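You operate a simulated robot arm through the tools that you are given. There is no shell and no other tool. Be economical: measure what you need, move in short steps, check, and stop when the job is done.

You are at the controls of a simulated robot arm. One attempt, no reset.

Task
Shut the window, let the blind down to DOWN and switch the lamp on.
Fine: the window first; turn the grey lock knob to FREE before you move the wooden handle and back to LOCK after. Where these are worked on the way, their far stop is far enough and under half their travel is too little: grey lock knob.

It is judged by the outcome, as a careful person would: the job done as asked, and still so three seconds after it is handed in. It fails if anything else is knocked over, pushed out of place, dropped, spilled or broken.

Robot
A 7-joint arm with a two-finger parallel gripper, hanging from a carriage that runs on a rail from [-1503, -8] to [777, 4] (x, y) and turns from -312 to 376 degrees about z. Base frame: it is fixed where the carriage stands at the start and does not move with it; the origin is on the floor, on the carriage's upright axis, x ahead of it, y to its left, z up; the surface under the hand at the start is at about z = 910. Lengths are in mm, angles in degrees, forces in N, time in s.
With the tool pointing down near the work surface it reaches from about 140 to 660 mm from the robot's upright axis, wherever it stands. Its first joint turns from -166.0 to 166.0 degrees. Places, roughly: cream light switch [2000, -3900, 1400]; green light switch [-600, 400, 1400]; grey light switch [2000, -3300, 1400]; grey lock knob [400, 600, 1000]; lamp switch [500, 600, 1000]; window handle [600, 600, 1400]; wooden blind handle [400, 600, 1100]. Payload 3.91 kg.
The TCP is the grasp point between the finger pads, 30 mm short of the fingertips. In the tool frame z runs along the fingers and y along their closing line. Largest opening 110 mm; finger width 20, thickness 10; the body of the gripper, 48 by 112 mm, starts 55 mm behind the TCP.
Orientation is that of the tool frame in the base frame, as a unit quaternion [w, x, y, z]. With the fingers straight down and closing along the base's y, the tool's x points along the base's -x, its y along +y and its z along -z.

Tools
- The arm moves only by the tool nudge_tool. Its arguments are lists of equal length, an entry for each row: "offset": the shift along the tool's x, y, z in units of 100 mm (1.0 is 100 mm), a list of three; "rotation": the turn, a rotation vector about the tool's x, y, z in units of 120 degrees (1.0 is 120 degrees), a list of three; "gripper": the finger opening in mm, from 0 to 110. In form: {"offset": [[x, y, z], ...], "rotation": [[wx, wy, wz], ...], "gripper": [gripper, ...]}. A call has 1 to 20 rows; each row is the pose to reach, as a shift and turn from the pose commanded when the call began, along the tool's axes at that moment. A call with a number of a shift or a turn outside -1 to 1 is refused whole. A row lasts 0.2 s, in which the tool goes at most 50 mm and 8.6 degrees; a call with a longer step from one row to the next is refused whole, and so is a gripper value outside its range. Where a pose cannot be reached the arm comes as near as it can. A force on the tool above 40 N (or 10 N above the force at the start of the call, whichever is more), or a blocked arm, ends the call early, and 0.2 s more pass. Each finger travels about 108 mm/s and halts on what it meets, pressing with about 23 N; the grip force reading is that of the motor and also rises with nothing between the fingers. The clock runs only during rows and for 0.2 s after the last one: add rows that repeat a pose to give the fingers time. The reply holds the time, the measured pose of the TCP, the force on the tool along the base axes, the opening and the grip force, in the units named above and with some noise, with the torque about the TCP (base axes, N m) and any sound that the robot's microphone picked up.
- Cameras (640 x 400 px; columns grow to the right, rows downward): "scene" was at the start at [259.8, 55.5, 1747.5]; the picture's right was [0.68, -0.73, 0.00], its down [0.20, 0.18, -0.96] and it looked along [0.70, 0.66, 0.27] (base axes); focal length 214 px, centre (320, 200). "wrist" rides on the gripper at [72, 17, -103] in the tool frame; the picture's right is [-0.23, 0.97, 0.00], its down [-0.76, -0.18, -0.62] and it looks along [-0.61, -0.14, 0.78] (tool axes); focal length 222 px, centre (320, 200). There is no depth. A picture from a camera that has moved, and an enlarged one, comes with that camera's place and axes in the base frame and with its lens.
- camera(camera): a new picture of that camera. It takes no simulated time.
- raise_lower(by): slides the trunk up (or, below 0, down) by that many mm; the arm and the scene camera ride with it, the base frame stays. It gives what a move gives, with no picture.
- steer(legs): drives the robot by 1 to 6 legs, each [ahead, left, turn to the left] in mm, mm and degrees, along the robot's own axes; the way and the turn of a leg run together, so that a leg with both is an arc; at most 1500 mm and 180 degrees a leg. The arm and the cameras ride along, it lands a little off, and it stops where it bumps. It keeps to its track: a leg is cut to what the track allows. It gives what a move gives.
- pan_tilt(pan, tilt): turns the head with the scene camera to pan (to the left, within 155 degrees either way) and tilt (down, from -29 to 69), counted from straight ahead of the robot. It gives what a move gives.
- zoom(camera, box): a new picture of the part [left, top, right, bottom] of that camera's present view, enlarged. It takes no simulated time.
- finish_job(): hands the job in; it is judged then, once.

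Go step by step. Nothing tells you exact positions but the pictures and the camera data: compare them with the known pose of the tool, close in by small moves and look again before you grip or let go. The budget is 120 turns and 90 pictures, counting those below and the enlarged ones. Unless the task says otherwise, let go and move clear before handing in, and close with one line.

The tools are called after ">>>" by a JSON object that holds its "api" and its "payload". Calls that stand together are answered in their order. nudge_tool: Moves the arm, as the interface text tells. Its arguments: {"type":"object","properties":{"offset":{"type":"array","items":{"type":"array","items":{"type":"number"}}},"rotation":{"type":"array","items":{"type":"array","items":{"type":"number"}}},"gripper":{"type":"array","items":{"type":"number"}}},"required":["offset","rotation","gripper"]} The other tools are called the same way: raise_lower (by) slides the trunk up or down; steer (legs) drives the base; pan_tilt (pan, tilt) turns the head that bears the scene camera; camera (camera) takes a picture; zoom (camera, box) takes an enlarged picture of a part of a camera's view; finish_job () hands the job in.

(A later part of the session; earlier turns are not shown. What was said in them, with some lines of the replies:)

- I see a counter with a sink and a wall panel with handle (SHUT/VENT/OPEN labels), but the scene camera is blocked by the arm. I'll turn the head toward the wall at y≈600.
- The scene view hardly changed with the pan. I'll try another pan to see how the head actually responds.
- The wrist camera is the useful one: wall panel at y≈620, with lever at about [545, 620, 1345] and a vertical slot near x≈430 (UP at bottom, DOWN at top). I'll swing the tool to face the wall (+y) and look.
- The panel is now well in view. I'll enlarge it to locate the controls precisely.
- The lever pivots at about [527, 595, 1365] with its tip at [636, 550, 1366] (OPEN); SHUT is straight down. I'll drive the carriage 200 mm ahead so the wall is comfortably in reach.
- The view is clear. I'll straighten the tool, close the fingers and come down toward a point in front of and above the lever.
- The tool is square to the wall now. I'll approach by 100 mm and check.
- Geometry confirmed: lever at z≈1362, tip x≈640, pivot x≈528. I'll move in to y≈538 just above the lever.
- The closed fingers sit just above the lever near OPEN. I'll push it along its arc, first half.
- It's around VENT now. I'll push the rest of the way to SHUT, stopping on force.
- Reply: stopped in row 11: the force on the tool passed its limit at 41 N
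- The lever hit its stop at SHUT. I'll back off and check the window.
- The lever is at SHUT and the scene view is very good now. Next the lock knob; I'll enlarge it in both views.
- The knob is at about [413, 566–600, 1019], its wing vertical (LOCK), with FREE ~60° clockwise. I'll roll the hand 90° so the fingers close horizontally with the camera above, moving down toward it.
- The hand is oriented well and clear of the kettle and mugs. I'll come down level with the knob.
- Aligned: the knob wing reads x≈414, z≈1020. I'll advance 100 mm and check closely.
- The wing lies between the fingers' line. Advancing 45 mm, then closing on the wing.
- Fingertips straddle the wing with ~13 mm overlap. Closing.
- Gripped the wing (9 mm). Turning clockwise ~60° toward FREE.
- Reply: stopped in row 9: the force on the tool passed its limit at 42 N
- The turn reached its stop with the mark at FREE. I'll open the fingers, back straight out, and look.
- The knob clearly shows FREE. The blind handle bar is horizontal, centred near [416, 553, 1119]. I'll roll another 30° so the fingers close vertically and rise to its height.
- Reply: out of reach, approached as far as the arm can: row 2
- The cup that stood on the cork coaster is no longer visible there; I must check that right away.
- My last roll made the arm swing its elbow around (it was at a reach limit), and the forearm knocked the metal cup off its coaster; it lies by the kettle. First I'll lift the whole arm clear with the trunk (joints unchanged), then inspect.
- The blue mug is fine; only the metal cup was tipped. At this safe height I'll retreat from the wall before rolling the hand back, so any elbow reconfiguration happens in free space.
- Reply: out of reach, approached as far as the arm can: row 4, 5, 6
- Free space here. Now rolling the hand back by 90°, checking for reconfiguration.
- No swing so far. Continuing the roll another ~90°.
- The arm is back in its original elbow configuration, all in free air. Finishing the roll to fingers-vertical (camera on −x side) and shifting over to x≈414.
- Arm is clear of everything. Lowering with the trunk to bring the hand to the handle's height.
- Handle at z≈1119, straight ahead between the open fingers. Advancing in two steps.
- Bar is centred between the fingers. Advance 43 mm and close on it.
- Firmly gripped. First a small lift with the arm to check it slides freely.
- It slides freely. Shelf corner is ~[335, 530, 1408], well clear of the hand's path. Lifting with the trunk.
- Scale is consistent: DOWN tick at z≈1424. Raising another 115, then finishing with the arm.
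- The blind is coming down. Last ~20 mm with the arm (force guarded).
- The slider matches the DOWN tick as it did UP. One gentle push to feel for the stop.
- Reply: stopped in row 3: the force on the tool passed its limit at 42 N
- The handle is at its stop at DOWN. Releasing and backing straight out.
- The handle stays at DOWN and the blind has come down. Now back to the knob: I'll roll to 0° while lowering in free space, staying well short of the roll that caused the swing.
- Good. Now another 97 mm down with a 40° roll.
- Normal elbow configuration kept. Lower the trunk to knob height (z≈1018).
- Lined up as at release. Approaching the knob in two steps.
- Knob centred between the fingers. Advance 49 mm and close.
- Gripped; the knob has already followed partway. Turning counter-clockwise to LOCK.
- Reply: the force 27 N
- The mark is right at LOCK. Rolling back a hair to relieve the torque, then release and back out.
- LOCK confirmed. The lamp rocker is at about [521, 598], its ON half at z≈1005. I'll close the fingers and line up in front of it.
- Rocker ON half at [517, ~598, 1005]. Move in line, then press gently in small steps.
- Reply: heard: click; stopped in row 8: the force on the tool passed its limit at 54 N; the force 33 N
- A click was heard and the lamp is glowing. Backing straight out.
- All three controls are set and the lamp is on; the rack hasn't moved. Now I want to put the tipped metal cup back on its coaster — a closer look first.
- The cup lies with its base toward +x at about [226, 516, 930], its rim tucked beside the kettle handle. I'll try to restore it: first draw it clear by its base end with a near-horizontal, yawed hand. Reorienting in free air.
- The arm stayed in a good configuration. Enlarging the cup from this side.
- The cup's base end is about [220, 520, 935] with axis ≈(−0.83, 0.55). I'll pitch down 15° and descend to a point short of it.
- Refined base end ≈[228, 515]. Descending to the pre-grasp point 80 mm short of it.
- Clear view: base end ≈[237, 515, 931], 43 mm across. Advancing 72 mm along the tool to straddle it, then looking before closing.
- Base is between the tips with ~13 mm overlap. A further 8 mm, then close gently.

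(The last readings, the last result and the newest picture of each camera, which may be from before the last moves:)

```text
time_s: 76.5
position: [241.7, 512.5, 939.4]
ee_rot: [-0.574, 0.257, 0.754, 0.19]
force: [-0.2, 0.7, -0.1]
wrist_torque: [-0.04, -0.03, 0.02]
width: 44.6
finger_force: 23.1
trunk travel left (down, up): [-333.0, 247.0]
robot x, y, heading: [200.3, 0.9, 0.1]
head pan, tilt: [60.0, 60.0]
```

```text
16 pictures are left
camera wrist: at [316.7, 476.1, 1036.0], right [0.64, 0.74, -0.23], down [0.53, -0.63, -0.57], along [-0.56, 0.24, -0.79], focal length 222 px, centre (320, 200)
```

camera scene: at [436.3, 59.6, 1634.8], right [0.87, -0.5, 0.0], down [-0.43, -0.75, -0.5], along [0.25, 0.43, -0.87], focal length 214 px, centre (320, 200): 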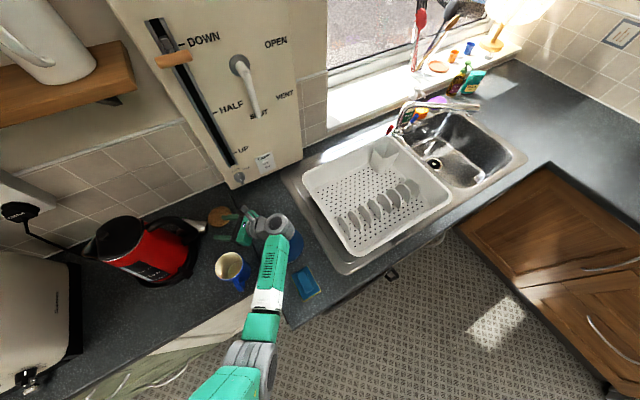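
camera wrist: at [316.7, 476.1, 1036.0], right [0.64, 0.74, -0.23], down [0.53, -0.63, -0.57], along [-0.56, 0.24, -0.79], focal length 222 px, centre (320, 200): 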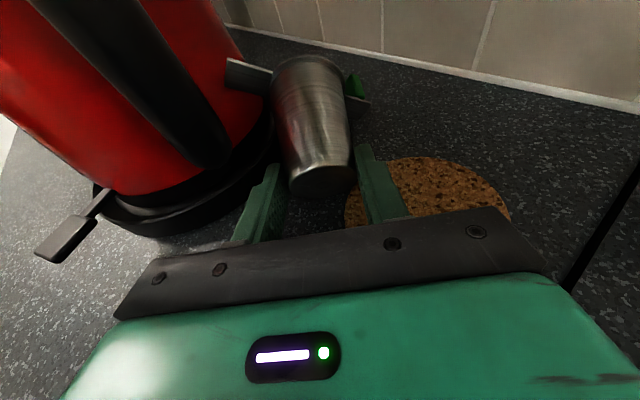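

Gripped at 44.6 mm. The strap points toward the kettle, so I'll ease the cup first +y, then +x with a gradual lift, away from kettle and over the coaster.

>>> {"api": "nudge_tool", "payload": {"offset": [[0.03, 0.05, 0.03], [0.06, 0.095, 0.06], [0.1, 0.19, 0], [0.13, 0.28, -0.07], [0.16, 0.41, -0.24], [0.2, 0.54, -0.41], [0.26, 0.64, -0.57], [0.32, 0.75, -0.73], [0.32, 0.75, -0.73]], "rotation": [[0, 0, 0], [0, 0, 0], [0, 0, 0], [0, 0, 0], [0, 0, 0], [0, 0, 0], [0, 0, 0], [0, 0, 0], [0, 0, 0]], "gripper": [20, 20, 20, 20, 20, 20, 20, 20, 20]}}

>>> {"api": "camera", "payload": {"camera": "wrist"}}

>>> {"api": "zoom", "payload": {"camera": "scene", "box": [90, 150, 330, 300]}}

```text
time_s: 78.5
position: [337.8, 533.3, 987.9]
ee_rot: [-0.574, 0.258, 0.753, 0.191]
force: [0.5, 0.3, -0.1]
wrist_torque: [-0.05, -0.03, 0.0]
width: 44.7
finger_force: 22.9
trunk travel left (down, up): [-333.0, 247.0]
robot x, y, heading: [200.6, 1.2, 0.1]
head pan, tilt: [60.0, 60.0]
```

```text
15 pictures are left
camera wrist: at [411.7, 498.9, 1086.0], right [0.64, 0.73, -0.23], down [0.53, -0.63, -0.57], along [-0.56, 0.24, -0.79], focal length 222 px, centre (320, 200)
```

wrist: 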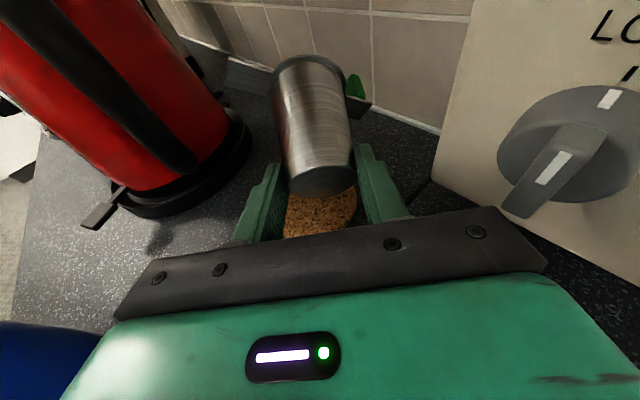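

```text
2.67 times, centred on (210, 225) of scene
camera zoom: at [436.3, 59.6, 1634.8], right [0.87, -0.5, 0.0], down [-0.43, -0.75, -0.5], along [0.25, 0.43, -0.87], focal length 572 px, centre (613, 133)
```

zoom: 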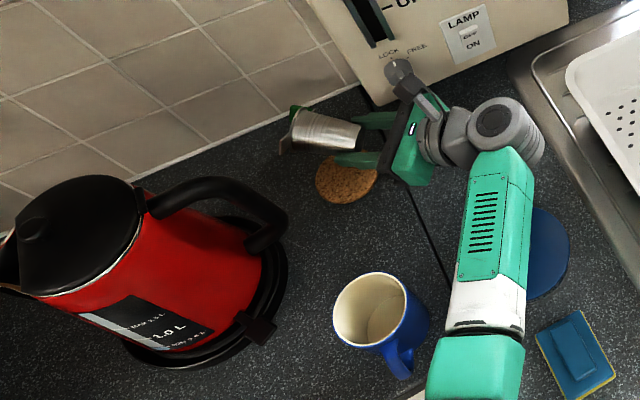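

The cup is held and clear of the kettle. To upright it I need to regrasp from above, so I'll lay it gently along the coaster's centre, away from the kettle.

>>> {"api": "nudge_tool", "payload": {"offset": [[-0.05, -0.13, -0.03], [-0.15, -0.27, -0.06], [-0.25, -0.27, -0.06], [-0.32, -0.27, -0.06], [-0.36, -0.27, -0.06], [-0.36, -0.27, -0.06]], "rotation": [[0, 0, 0], [0, 0, 0], [0, 0, 0], [0, 0, 0], [0, 0, 0], [0, 0, 0]], "gripper": [20, 20, 20, 20, 20, 20]}}

>>> {"api": "zoom", "payload": {"camera": "scene", "box": [150, 160, 290, 260]}}

```text
time_s: 79.9
position: [331.1, 504.9, 955.1]
ee_rot: [-0.574, 0.258, 0.754, 0.191]
force: [-0.5, -0.1, 0.4]
wrist_torque: [-0.01, -0.01, 0.0]
width: 44.5
finger_force: 23.0
trunk travel left (down, up): [-333.0, 247.0]
robot x, y, heading: [200.7, 0.5, 0.1]
head pan, tilt: [60.0, 60.0]
```

```text
4.00 times, centred on (220, 210) of scene
camera zoom: at [436.3, 59.5, 1634.8], right [0.87, -0.5, 0.0], down [-0.43, -0.75, -0.5], along [0.25, 0.43, -0.87], focal length 858 px, centre (720, 160)
```

zoom: 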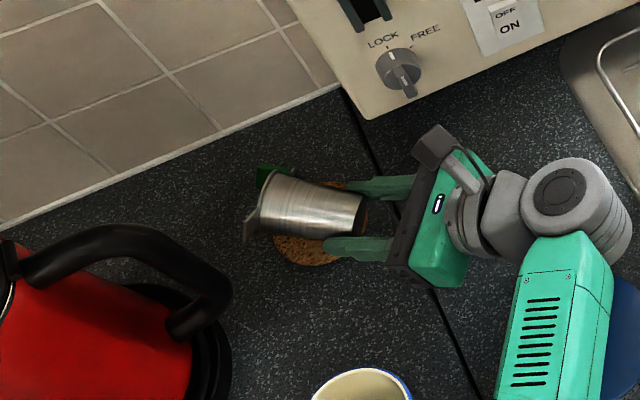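

Cup is centred over the coaster lying flat. Lowering the last few mm, then opening.

>>> {"api": "nudge_tool", "payload": {"offset": [[-0.02, 0, 0], [-0.04, 0, 0], [-0.055, 0, 0], [-0.055, 0, 0]], "rotation": [[0, 0, 0], [0, 0, 0], [0, 0, 0], [0, 0, 0]], "gripper": [20, 20, 20, 20]}}

```text
time_s: 80.9
position: [334.2, 502.0, 950.3]
ee_rot: [-0.574, 0.258, 0.753, 0.192]
force: [-0.6, 0.4, 0.5]
wrist_torque: [-0.02, -0.01, -0.03]
width: 44.8
finger_force: 22.5
trunk travel left (down, up): [-333.0, 247.0]
robot x, y, heading: [202.2, 3.9, 0.1]
head pan, tilt: [60.0, 60.0]
```

>>> {"api": "nudge_tool", "payload": {"offset": [[-0.02, 0, 0], [-0.035, 0, 0], [-0.05, 0, 0], [-0.05, 0, 0]], "rotation": [[0, 0, 0], [0, 0, 0], [0, 0, 0], [0, 0, 0]], "gripper": [20, 20, 20, 20]}}

```text
time_s: 81.9
position: [335.0, 501.2, 946.8]
ee_rot: [-0.575, 0.257, 0.752, 0.192]
force: [-0.7, -1.6, 16.5]
wrist_torque: [0.4, 0.39, 0.11]
width: 44.9
finger_force: 22.1
trunk travel left (down, up): [-333.0, 247.0]
robot x, y, heading: [203.0, 2.5, 0.3]
head pan, tilt: [60.0, 60.0]
```

Contact felt. Easing off 1 mm, opening slowly, then retreating along the tool axis.

>>> {"api": "nudge_tool", "payload": {"offset": [[0.015, 0, 0], [0.015, 0, 0], [0.015, 0, 0], [0.015, 0, 0], [0.015, 0, -0.2], [0.03, 0, -0.5], [0.05, 0, -0.8], [0.05, 0, -0.8]], "rotation": [[0, 0, 0], [0, 0, 0], [0, 0, 0], [0, 0, 0], [0, 0, 0], [0, 0, 0], [0, 0, 0], [0, 0, 0]], "gripper": [46, 50, 56, 62, 62, 62, 62, 62]}}

>>> {"api": "camera", "payload": {"camera": "wrist"}}

```text
time_s: 83.7
position: [393.3, 454.7, 972.4]
ee_rot: [-0.575, 0.257, 0.753, 0.191]
force: [1.1, -0.6, -0.7]
wrist_torque: [0.02, 0.0, 0.03]
width: 62.1
finger_force: 0.0
trunk travel left (down, up): [-333.0, 247.0]
robot x, y, heading: [199.5, 1.0, -0.2]
head pan, tilt: [60.0, 60.0]
```

```text
12 pictures are left
camera wrist: at [469.1, 419.6, 1069.1], right [0.64, 0.74, -0.23], down [0.53, -0.63, -0.57], along [-0.56, 0.24, -0.79], focal length 222 px, centre (320, 200)
```

wrist: 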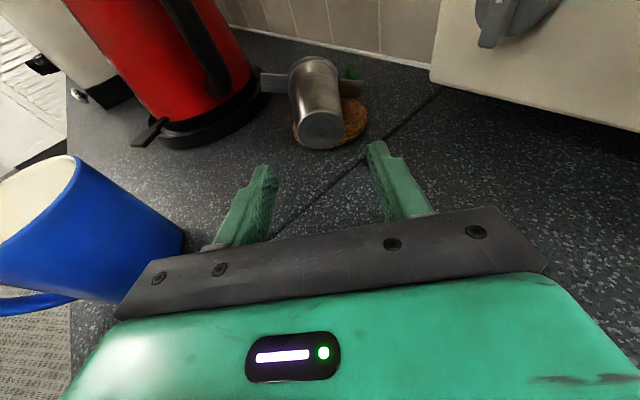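

The cup lies on the coaster, centred near [280, 543]. Raising with the trunk first, so the hand can be reoriented well above everything.

>>> {"api": "raise_lower", "payload": {"by": 200}}

>>> {"api": "nudge_tool", "payload": {"offset": [[0.09, 0, 0.09], [0.18, 0, 0.18], [0.27, 0, 0.27], [0.36, 0, 0.36], [0.45, 0.01, 0.45], [0.54, 0.01, 0.54], [0.63, 0.01, 0.63], [0.72, 0.02, 0.72], [0.81, 0.02, 0.8], [0.9, 0.02, 0.88], [0.99, 0.02, 0.96], [0.99, 0.02, 0.96]], "rotation": [[0, -0.066, 0], [0, -0.132, 0], [0, -0.198, 0], [0, -0.264, 0], [0, -0.33, 0], [0, -0.396, 0], [0, -0.462, 0], [0, -0.528, 0], [0, -0.594, 0], [0, -0.66, 0], [0, -0.725, 0], [0, -0.725, 0]], "gripper": [80, 80, 80, 80, 80, 80, 80, 80, 80, 80, 80, 80]}}

>>> {"api": "camera", "payload": {"camera": "scene"}}

```text
time_s: 85.8
position: [393.9, 455.6, 1171.6]
ee_rot: [-0.575, 0.258, 0.752, 0.192]
force: [0.0, -0.5, 0.5]
wrist_torque: [-0.03, 0.01, 0.0]
width: 61.9
finger_force: 0.1
trunk travel left (down, up): [-533.0, 47.0]
robot x, y, heading: [201.2, 0.5, -0.2]
head pan, tilt: [60.0, 60.0]
```

```text
time_s: 88.7
position: [368.9, 477.2, 1236.8]
ee_rot: [0.091, 0.379, 0.92, -0.043]
force: [-0.2, 0.3, -0.3]
wrist_torque: [-0.01, 0.02, 0.03]
width: 79.8
finger_force: 0.1
trunk travel left (down, up): [-533.0, 47.0]
robot x, y, heading: [201.1, 0.3, -0.8]
head pan, tilt: [60.0, 60.0]
stopped in row 12: the arm was blocked; the commanded pose is now the measured one
```

```text
11 pictures are left
camera scene: at [436.7, 39.2, 1830.5], right [0.86, -0.52, 0.02], down [-0.45, -0.76, -0.47], along [0.26, 0.4, -0.88], focal length 214 px, centre (320, 200)
```

scene: 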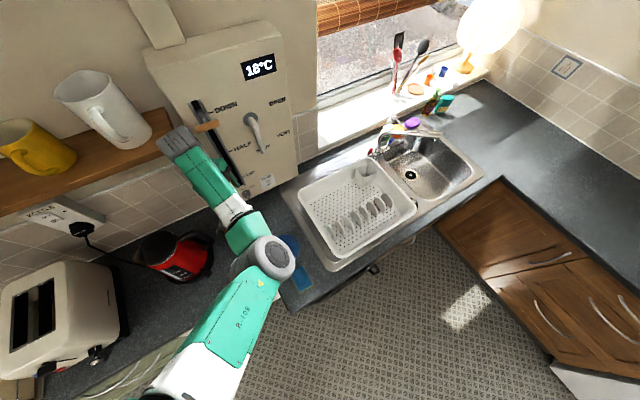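

The arm's upper wrist met something near the shelf/panel as it tipped over. Backing away toward the room immediately.

>>> {"api": "nudge_tool", "payload": {"offset": [[-0.15, -0.05, 0.03], [-0.35, -0.12, 0.07], [-0.6, -0.2, 0.12], [-0.83, -0.28, 0.17], [-0.83, -0.28, 0.17]], "rotation": [[0, 0, 0], [0, 0, 0], [0, 0, 0], [0, 0, 0], [0, 0, 0]], "gripper": [80, 80, 80, 80, 80]}}

>>> {"api": "camera", "payload": {"camera": "scene"}}

```text
time_s: 89.8
position: [406.2, 438.3, 1252.6]
ee_rot: [0.088, 0.376, 0.922, -0.028]
force: [0.4, -0.8, -0.1]
wrist_torque: [0.0, 0.02, -0.03]
width: 80.0
finger_force: 0.1
trunk travel left (down, up): [-533.0, 47.0]
robot x, y, heading: [197.8, 3.4, -0.8]
head pan, tilt: [60.0, 60.0]
```

```text
10 pictures are left
camera scene: at [436.6, 56.9, 1834.8], right [0.86, -0.51, 0.0], down [-0.44, -0.74, -0.5], along [0.26, 0.43, -0.87], focal length 214 px, centre (320, 200)
```

scene: 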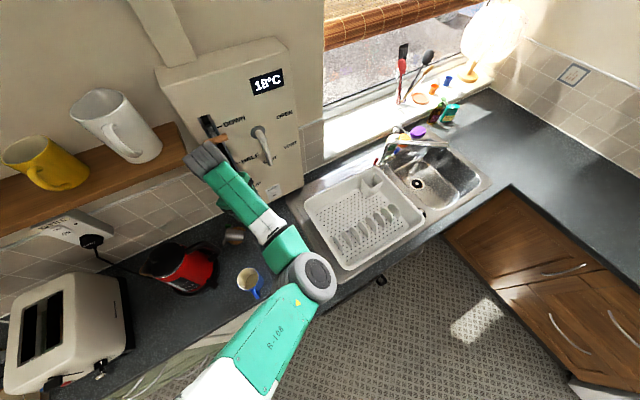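

>>> {"api": "zoom", "payload": {"camera": "scene", "box": [140, 80, 320, 260]}}

```text
2.22 times, centred on (230, 170) of scene
camera zoom: at [436.6, 56.9, 1834.8], right [0.86, -0.51, 0.0], down [-0.44, -0.74, -0.5], along [0.26, 0.43, -0.87], focal length 477 px, centre (520, 267)
```

zoom: 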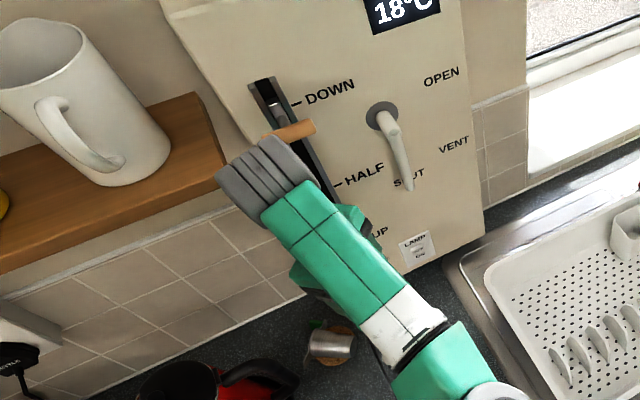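

Handle is still at DOWN and the cup is on its coaster. Backing further from the wall, then lowering so the wrist passes under the shelf level.

>>> {"api": "nudge_tool", "payload": {"offset": [[-0.2, -0.1, 0.04], [-0.4, -0.2, 0.08], [-0.6, -0.3, 0.11], [-0.6, -0.3, 0.11]], "rotation": [[0, 0, 0], [0, 0, 0], [0, 0, 0], [0, 0, 0]], "gripper": [80, 80, 80, 80]}}

>>> {"api": "raise_lower", "payload": {"by": -180}}

>>> {"api": "camera", "payload": {"camera": "scene"}}

```text
time_s: 90.8
position: [429.0, 374.3, 1253.7]
ee_rot: [0.089, 0.376, 0.922, -0.028]
force: [0.9, -0.5, -0.7]
wrist_torque: [-0.02, 0.03, 0.0]
width: 80.2
finger_force: 0.0
trunk travel left (down, up): [-533.0, 47.0]
robot x, y, heading: [200.1, -2.2, -0.5]
head pan, tilt: [60.0, 60.0]
```

```text
time_s: 92.8
position: [428.8, 374.4, 1073.4]
ee_rot: [0.088, 0.377, 0.922, -0.028]
force: [0.6, -0.2, -0.5]
wrist_torque: [-0.04, 0.0, 0.01]
width: 80.0
finger_force: 0.0
trunk travel left (down, up): [-353.0, 227.0]
robot x, y, heading: [200.2, 3.9, -0.6]
head pan, tilt: [60.0, 60.0]
```

```text
8 pictures are left
camera scene: at [436.7, 56.8, 1654.8], right [0.86, -0.51, 0.0], down [-0.44, -0.74, -0.5], along [0.26, 0.43, -0.87], focal length 214 px, centre (320, 200)
```

scene: 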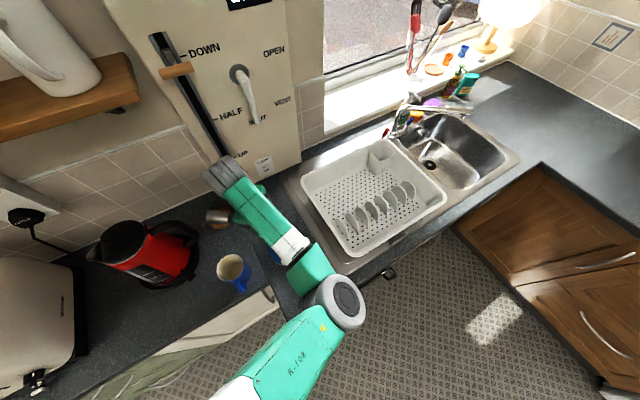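

Good posture now, below the shelf level. Moving stepwise over toward the cup with a small yaw correction to match its axis.

>>> {"api": "nudge_tool", "payload": {"offset": [[0.2, 0.02, 0.1], [0.4, 0.04, 0.2], [0.6, 0.06, 0.29], [0.8, 0.07, 0.29], [0.916, 0.072, 0.288], [0.916, 0.072, 0.288]], "rotation": [[0, 0, -0.016], [0, 0, -0.032], [0, 0, -0.048], [0, 0, -0.064], [0, 0, -0.064], [0, 0, -0.064]], "gripper": [80, 80, 80, 80, 80, 80]}}

>>> {"api": "camera", "payload": {"camera": "wrist"}}

```text
time_s: 94.2
position: [373.6, 441.0, 1027.9]
ee_rot: [0.086, 0.314, 0.945, -0.034]
force: [-0.8, 0.4, 0.0]
wrist_torque: [0.02, -0.02, -0.01]
width: 80.0
finger_force: 0.0
trunk travel left (down, up): [-353.0, 227.0]
robot x, y, heading: [202.4, 4.0, -0.5]
head pan, tilt: [60.0, 60.0]
```

```text
7 pictures are left
camera wrist: at [312.8, 508.0, 1116.3], right [0.76, 0.65, 0.03], down [0.41, -0.52, 0.75], along [0.5, -0.56, -0.66], focal length 222 px, centre (320, 200)
```

wrist: 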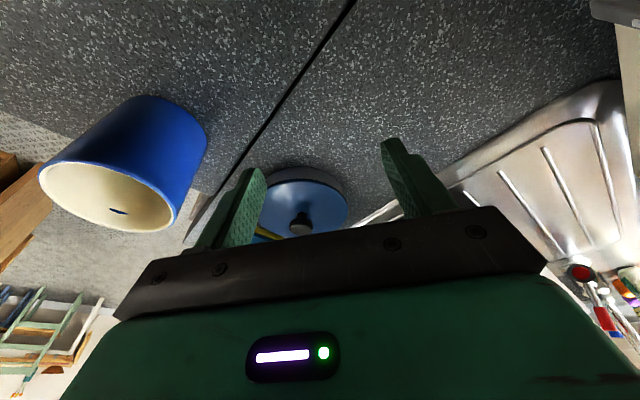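

The camera now looks back toward the room, so I'll use the scene camera to fix the cup's place.

>>> {"api": "zoom", "payload": {"camera": "scene", "box": [160, 160, 300, 260]}}

```text
4.00 times, centred on (230, 210) of scene
camera zoom: at [436.6, 56.8, 1654.8], right [0.86, -0.51, 0.0], down [-0.44, -0.74, -0.5], along [0.26, 0.43, -0.87], focal length 858 px, centre (680, 160)
```

zoom: 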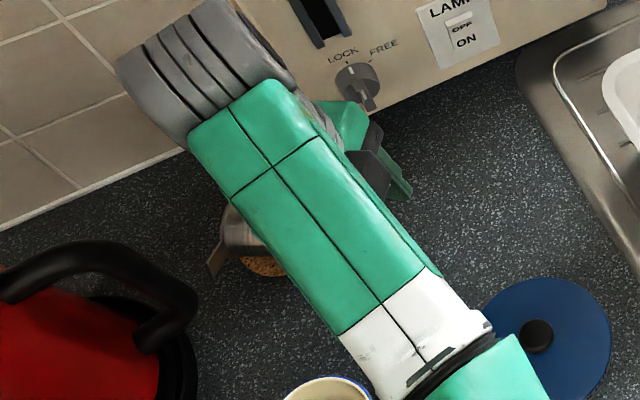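

The cup's grasp point is about [292, 531], opening ±13 mm spare each side. Moving over it in two steps at safe height.

>>> {"api": "nudge_tool", "payload": {"offset": [[0.2, 0.05, -0.05], [0.45, 0.1, -0.09], [0.7, 0.16, -0.13], [0.95, 0.2, -0.18], [1.0, 0.23, -0.2], [1.0, 0.23, -0.2]], "rotation": [[0, 0, 0], [0, 0, 0], [0, 0, 0], [0, 0, 0], [0, 0, 0], [0, 0, 0]], "gripper": [85, 85, 85, 85, 85, 85]}}

>>> {"api": "camera", "payload": {"camera": "wrist"}}

```text
time_s: 95.7
position: [306.5, 519.9, 1029.8]
ee_rot: [0.086, 0.314, 0.945, -0.033]
force: [0.7, 0.4, -0.2]
wrist_torque: [0.0, 0.03, -0.02]
width: 84.9
finger_force: 0.0
trunk travel left (down, up): [-353.0, 227.0]
robot x, y, heading: [202.6, -0.2, -0.7]
head pan, tilt: [60.0, 60.0]
```

```text
5 pictures are left
camera wrist: at [245.6, 587.5, 1118.1], right [0.76, 0.65, 0.03], down [0.41, -0.52, 0.75], along [0.5, -0.56, -0.66], focal length 222 px, centre (320, 200)
```

wrist: 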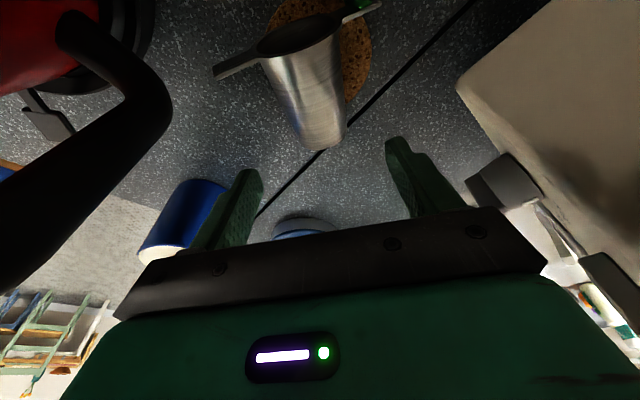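

Excellent view: cup from base [329, 500] to rim [263, 555]; the fingers straddle its axis. Descending to the grasp and closing.

>>> {"api": "nudge_tool", "payload": {"offset": [[0.18, 0, 0.05], [0.22, 0, 0.25], [0.26, 0, 0.45], [0.29, 0.006, 0.6], [0.3, 0.006, 0.67], [0.3, 0.006, 0.67], [0.3, 0.006, 0.67], [0.3, 0.006, 0.67], [0.3, 0.006, 0.67]], "rotation": [[0, 0, 0], [0, 0, 0], [0, 0, 0], [0, 0, 0], [0, 0, 0], [0, 0, 0], [0, 0, 0], [0, 0, 0], [0, 0, 0]], "gripper": [85, 85, 85, 85, 85, 70, 50, 30, 30]}}

```text
time_s: 97.7
position: [290.6, 528.5, 957.6]
ee_rot: [0.086, 0.314, 0.945, -0.034]
force: [0.0, 0.2, 0.5]
wrist_torque: [0.0, -0.01, 0.0]
width: 48.4
finger_force: 22.6
trunk travel left (down, up): [-353.0, 227.0]
robot x, y, heading: [203.1, 0.5, -0.7]
head pan, tilt: [60.0, 60.0]
```

Gripped (48 mm). Lifting 80 mm, straight up.

>>> {"api": "nudge_tool", "payload": {"offset": [[-0.03, 0, -0.15], [-0.06, 0, -0.3], [-0.09, 0, -0.5], [-0.12, 0, -0.65], [-0.15, 0, -0.79], [-0.15, 0, -0.79]], "rotation": [[0, 0, 0], [0, 0, 0], [0, 0, 0], [0, 0, 0], [0, 0, 0], [0, 0, 0]], "gripper": [20, 20, 20, 20, 20, 20]}}

>>> {"api": "nudge_tool", "payload": {"offset": [[-0.2, -0.01, 0.03], [-0.4, -0.02, 0.06], [-0.6, -0.03, 0.1], [-0.77, -0.04, 0.14], [-0.77, -0.04, 0.14]], "rotation": [[0, 0, 0], [0, 0.03, 0], [0, 0.08, 0], [0, 0.14, 0], [0, 0.2, 0]], "gripper": [20, 20, 20, 20, 20]}}

>>> {"api": "camera", "payload": {"camera": "scene"}}

```text
time_s: 99.0
position: [294.0, 529.8, 1038.3]
ee_rot: [0.086, 0.314, 0.945, -0.034]
force: [-0.5, 0.3, -0.4]
wrist_torque: [0.02, 0.0, 0.0]
width: 48.3
finger_force: 22.8
trunk travel left (down, up): [-353.0, 227.0]
robot x, y, heading: [197.4, 1.2, -0.7]
head pan, tilt: [60.0, 60.0]
```

```text
time_s: 100.2
position: [351.7, 480.3, 1039.3]
ee_rot: [-0.113, 0.314, 0.942, 0.033]
force: [0.6, 0.6, -1.3]
wrist_torque: [0.0, 0.02, 0.01]
width: 47.9
finger_force: 23.4
trunk travel left (down, up): [-353.0, 227.0]
robot x, y, heading: [201.8, 3.5, -0.4]
head pan, tilt: [60.0, 60.0]
```

```text
4 pictures are left
camera scene: at [436.7, 56.8, 1654.8], right [0.86, -0.51, 0.0], down [-0.44, -0.74, -0.5], along [0.26, 0.43, -0.87], focal length 214 px, centre (320, 200)
```

scene: 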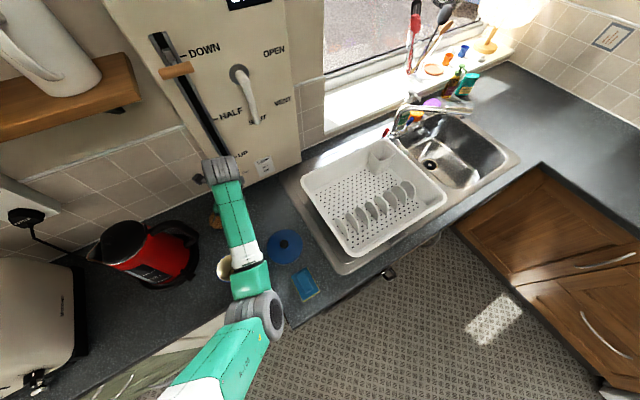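

Cup held, rotating smoothly. Continuing the pitch to bring the cup upright.

>>> {"api": "nudge_tool", "payload": {"offset": [[0, 0, -0.05], [0, 0, -0.1], [0, 0, -0.15], [0, 0, -0.15], [0, 0, -0.15], [0, 0, -0.15], [0, 0, -0.15], [0, 0, -0.15], [0, 0, -0.15]], "rotation": [[0, 0.062, 0], [0, 0.124, 0], [0, 0.186, 0], [0, 0.248, 0], [0, 0.31, 0], [0, 0.372, 0], [0, 0.434, 0], [0, 0.495, 0], [0, 0.495, 0]], "gripper": [20, 20, 20, 20, 20, 20, 20, 20, 20]}}

>>> {"api": "camera", "payload": {"camera": "wrist"}}

```text
time_s: 102.2
position: [356.8, 478.2, 1053.5]
ee_rot: [-0.565, 0.256, 0.763, 0.184]
force: [0.7, 0.3, -0.8]
wrist_torque: [-0.03, 0.01, 0.0]
width: 48.4
finger_force: 23.5
trunk travel left (down, up): [-353.0, 227.0]
robot x, y, heading: [203.7, 1.0, -1.2]
head pan, tilt: [60.0, 60.0]
```

```text
3 pictures are left
camera wrist: at [429.1, 445.6, 1152.8], right [0.64, 0.74, -0.23], down [0.55, -0.64, -0.54], along [-0.55, 0.22, -0.81], focal length 222 px, centre (320, 200)
```

wrist: 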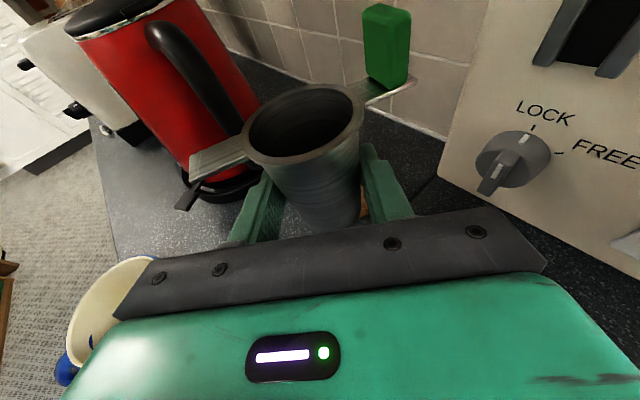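

The cup is upright in the grip. Moving it over the coaster centre, then down to ~10 mm above it.

>>> {"api": "nudge_tool", "payload": {"offset": [[0.01, 0.01, 0.25], [0.02, 0.03, 0.5], [0.03, 0.044, 0.7], [0.036, 0.044, 0.79], [-0.15, 0.046, 0.85], [-0.35, 0.048, 0.91], [-0.5, 0.049, 0.96], [-0.5, 0.049, 0.96]], "rotation": [[0, 0, 0], [0, 0, 0], [0, 0, 0], [0, 0, 0], [0, 0, 0], [0, 0, 0], [0, 0, 0], [0, 0, 0]], "gripper": [20, 20, 20, 20, 20, 20, 20, 20]}}

>>> {"api": "zoom", "payload": {"camera": "scene", "box": [150, 150, 310, 270]}}

```text
time_s: 104.0
position: [296.3, 527.4, 976.8]
ee_rot: [-0.565, 0.256, 0.763, 0.184]
force: [-0.3, -0.4, 0.2]
wrist_torque: [0.01, 0.04, 0.02]
width: 48.3
finger_force: 22.7
trunk travel left (down, up): [-353.0, 227.0]
robot x, y, heading: [201.0, 2.6, -0.6]
head pan, tilt: [60.0, 60.0]
```

```text
3.33 times, centred on (230, 210) of scene
camera zoom: at [436.6, 56.8, 1654.8], right [0.86, -0.51, 0.0], down [-0.44, -0.74, -0.5], along [0.26, 0.43, -0.87], focal length 715 px, centre (620, 167)
```

zoom: 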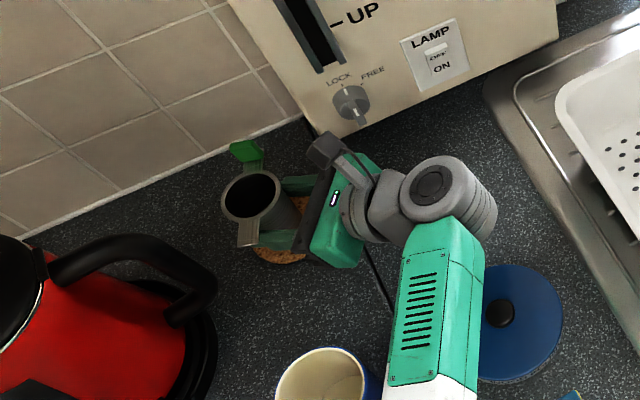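

The cup stands over the coaster at ≈[291, 534]. Lowering slowly to contact.

>>> {"api": "nudge_tool", "payload": {"offset": [[-0.02, 0, 0.006], [-0.04, 0, 0.012], [-0.057, 0, 0.018], [-0.067, 0, 0.021], [-0.076, 0, 0.024], [-0.076, 0, 0.024]], "rotation": [[0, 0, 0], [0, 0, 0], [0, 0, 0], [0, 0, 0], [0, 0, 0], [0, 0, 0]], "gripper": [20, 20, 20, 20, 20, 20]}}

```text
time_s: 105.5
position: [298.2, 527.4, 968.7]
ee_rot: [-0.564, 0.257, 0.763, 0.184]
force: [0.8, 0.6, -0.2]
wrist_torque: [0.02, 0.01, 0.01]
width: 47.7
finger_force: 22.9
trunk travel left (down, up): [-353.0, 227.0]
robot x, y, heading: [204.4, 2.2, -0.6]
head pan, tilt: [60.0, 60.0]
```

>>> {"api": "nudge_tool", "payload": {"offset": [[-0.015, 0, 0.005], [-0.03, 0, 0.009], [-0.03, 0, 0.009]], "rotation": [[0, 0, 0], [0, 0, 0], [0, 0, 0]], "gripper": [20, 20, 20]}}

```text
time_s: 106.2
position: [295.6, 527.6, 965.7]
ee_rot: [-0.564, 0.257, 0.763, 0.184]
force: [0.2, -1.0, -0.1]
wrist_torque: [-0.01, -0.03, 0.0]
width: 48.0
finger_force: 22.6
trunk travel left (down, up): [-353.0, 227.0]
robot x, y, heading: [200.5, -0.7, -0.8]
head pan, tilt: [60.0, 60.0]
```

No contact yet; two more small steps down.

>>> {"api": "nudge_tool", "payload": {"offset": [[-0.015, 0, 0.005], [-0.03, 0, 0.009], [-0.03, 0, 0.009]], "rotation": [[0, 0, 0], [0, 0, 0], [0, 0, 0]], "gripper": [20, 20, 20]}}

```text
time_s: 107.0
position: [296.7, 527.1, 962.7]
ee_rot: [-0.565, 0.256, 0.763, 0.184]
force: [0.6, 0.0, 0.1]
wrist_torque: [0.0, 0.0, 0.0]
width: 47.9
finger_force: 23.5
trunk travel left (down, up): [-353.0, 227.0]
robot x, y, heading: [201.8, 4.4, -0.7]
head pan, tilt: [60.0, 60.0]
```

>>> {"api": "nudge_tool", "payload": {"offset": [[-0.015, 0, 0.005], [-0.03, 0, 0.009], [-0.03, 0, 0.009]], "rotation": [[0, 0, 0], [0, 0, 0], [0, 0, 0]], "gripper": [20, 20, 20]}}

```text
time_s: 107.8
position: [296.6, 529.0, 960.6]
ee_rot: [-0.565, 0.257, 0.762, 0.185]
force: [-0.6, -2.5, 8.9]
wrist_torque: [0.08, 0.24, 0.08]
width: 48.2
finger_force: 23.1
trunk travel left (down, up): [-353.0, 227.0]
robot x, y, heading: [199.0, 0.2, -0.7]
head pan, tilt: [60.0, 60.0]
```

Contact (9 N). Opening slowly so it settles, then a check before retreating.

>>> {"api": "nudge_tool", "payload": {"offset": [[-0.005, 0, 0], [-0.005, 0, 0], [-0.005, 0, 0], [-0.005, 0, 0], [-0.005, 0, 0], [-0.005, 0, 0], [-0.005, 0, 0]], "rotation": [[0, 0, 0], [0, 0, 0], [0, 0, 0], [0, 0, 0], [0, 0, 0], [0, 0, 0], [0, 0, 0]], "gripper": [48, 50, 53, 57, 62, 70, 76]}}

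>>> {"api": "camera", "payload": {"camera": "wrist"}}

```text
time_s: 109.5
position: [297.3, 526.9, 958.6]
ee_rot: [-0.564, 0.257, 0.763, 0.184]
force: [0.1, 0.1, -0.4]
wrist_torque: [-0.02, 0.0, 0.0]
width: 76.1
finger_force: 0.1
trunk travel left (down, up): [-353.0, 227.0]
robot x, y, heading: [204.1, 2.6, -0.7]
head pan, tilt: [60.0, 60.0]
```

```text
1 pictures are left
camera wrist: at [370.0, 494.9, 1059.1], right [0.64, 0.74, -0.23], down [0.55, -0.64, -0.54], along [-0.54, 0.22, -0.81], focal length 222 px, centre (320, 200)
```

wrist: 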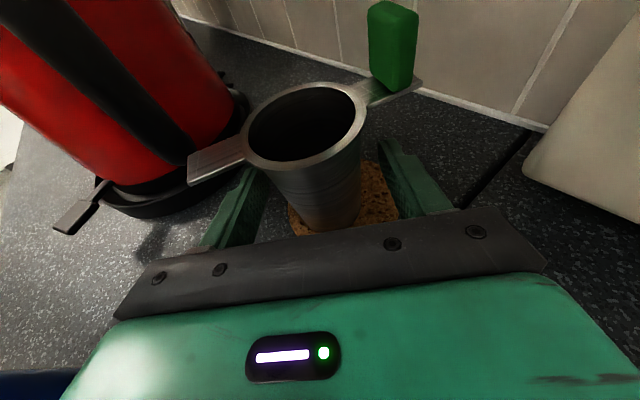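

The cup stands upright on its coaster. Retreating horizontally between the fingers, then up.

>>> {"api": "nudge_tool", "payload": {"offset": [[-0.045, 0, -0.15], [-0.09, 0, -0.3], [-0.14, 0, -0.47], [-0.2, 0, -0.65], [-0.22, 0, -0.85], [-0.1, 0, -0.95], [0.15, 0, -1.0], [0.4, 0, -1.0], [0.4, 0, -1.0]], "rotation": [[0, 0, 0], [0, 0, 0], [0, 0, 0], [0, 0, 0], [0, 0, 0], [0, 0, 0], [0, 0, 0], [0, 0, 0], [0, 0, 0]], "gripper": [76, 76, 76, 76, 76, 76, 76, 76, 76]}}

>>> {"api": "raise_lower", "payload": {"by": 100}}

>>> {"api": "camera", "payload": {"camera": "scene"}}

```text
time_s: 111.5
position: [364.0, 479.4, 1026.6]
ee_rot: [-0.564, 0.257, 0.763, 0.184]
force: [0.5, 0.5, -0.3]
wrist_torque: [0.0, 0.0, 0.0]
width: 76.1
finger_force: 0.1
trunk travel left (down, up): [-353.0, 227.0]
robot x, y, heading: [201.7, 1.8, -0.6]
head pan, tilt: [60.0, 60.0]
```

```text
time_s: 112.8
position: [364.8, 478.3, 1125.8]
ee_rot: [-0.564, 0.258, 0.762, 0.185]
force: [0.2, -0.3, -0.5]
wrist_torque: [0.0, 0.04, 0.02]
width: 76.0
finger_force: 0.1
trunk travel left (down, up): [-453.0, 127.0]
robot x, y, heading: [203.3, -2.0, -0.6]
head pan, tilt: [60.0, 60.0]
```

```text
0 pictures are left
camera scene: at [436.6, 56.8, 1754.7], right [0.86, -0.51, 0.0], down [-0.44, -0.74, -0.5], along [0.26, 0.43, -0.87], focal length 214 px, centre (320, 200)
```

scene: 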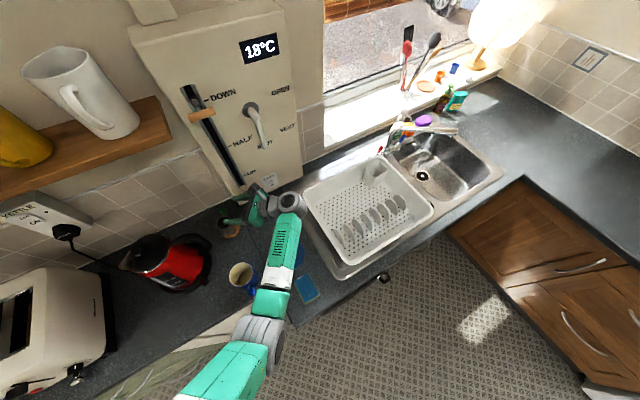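

The final picture shows the lever at SHUT, the blind handle at DOWN, and the lamp lit. The knob is back at LOCK, and the cup and everything else are standing in place with the arm clear, so I'm handing in.

>>> {"api": "finish_job", "payload": {}}

```text
The job is handed in.
```

The window is shut, the blind is at DOWN with the knob back on LOCK, and the lamp is on. On the way the arm knocked over the metal cup. I stood it back on its coaster, turned differently from before. The arm was also blocked once near the shelf and panel, but nothing there looked moved.
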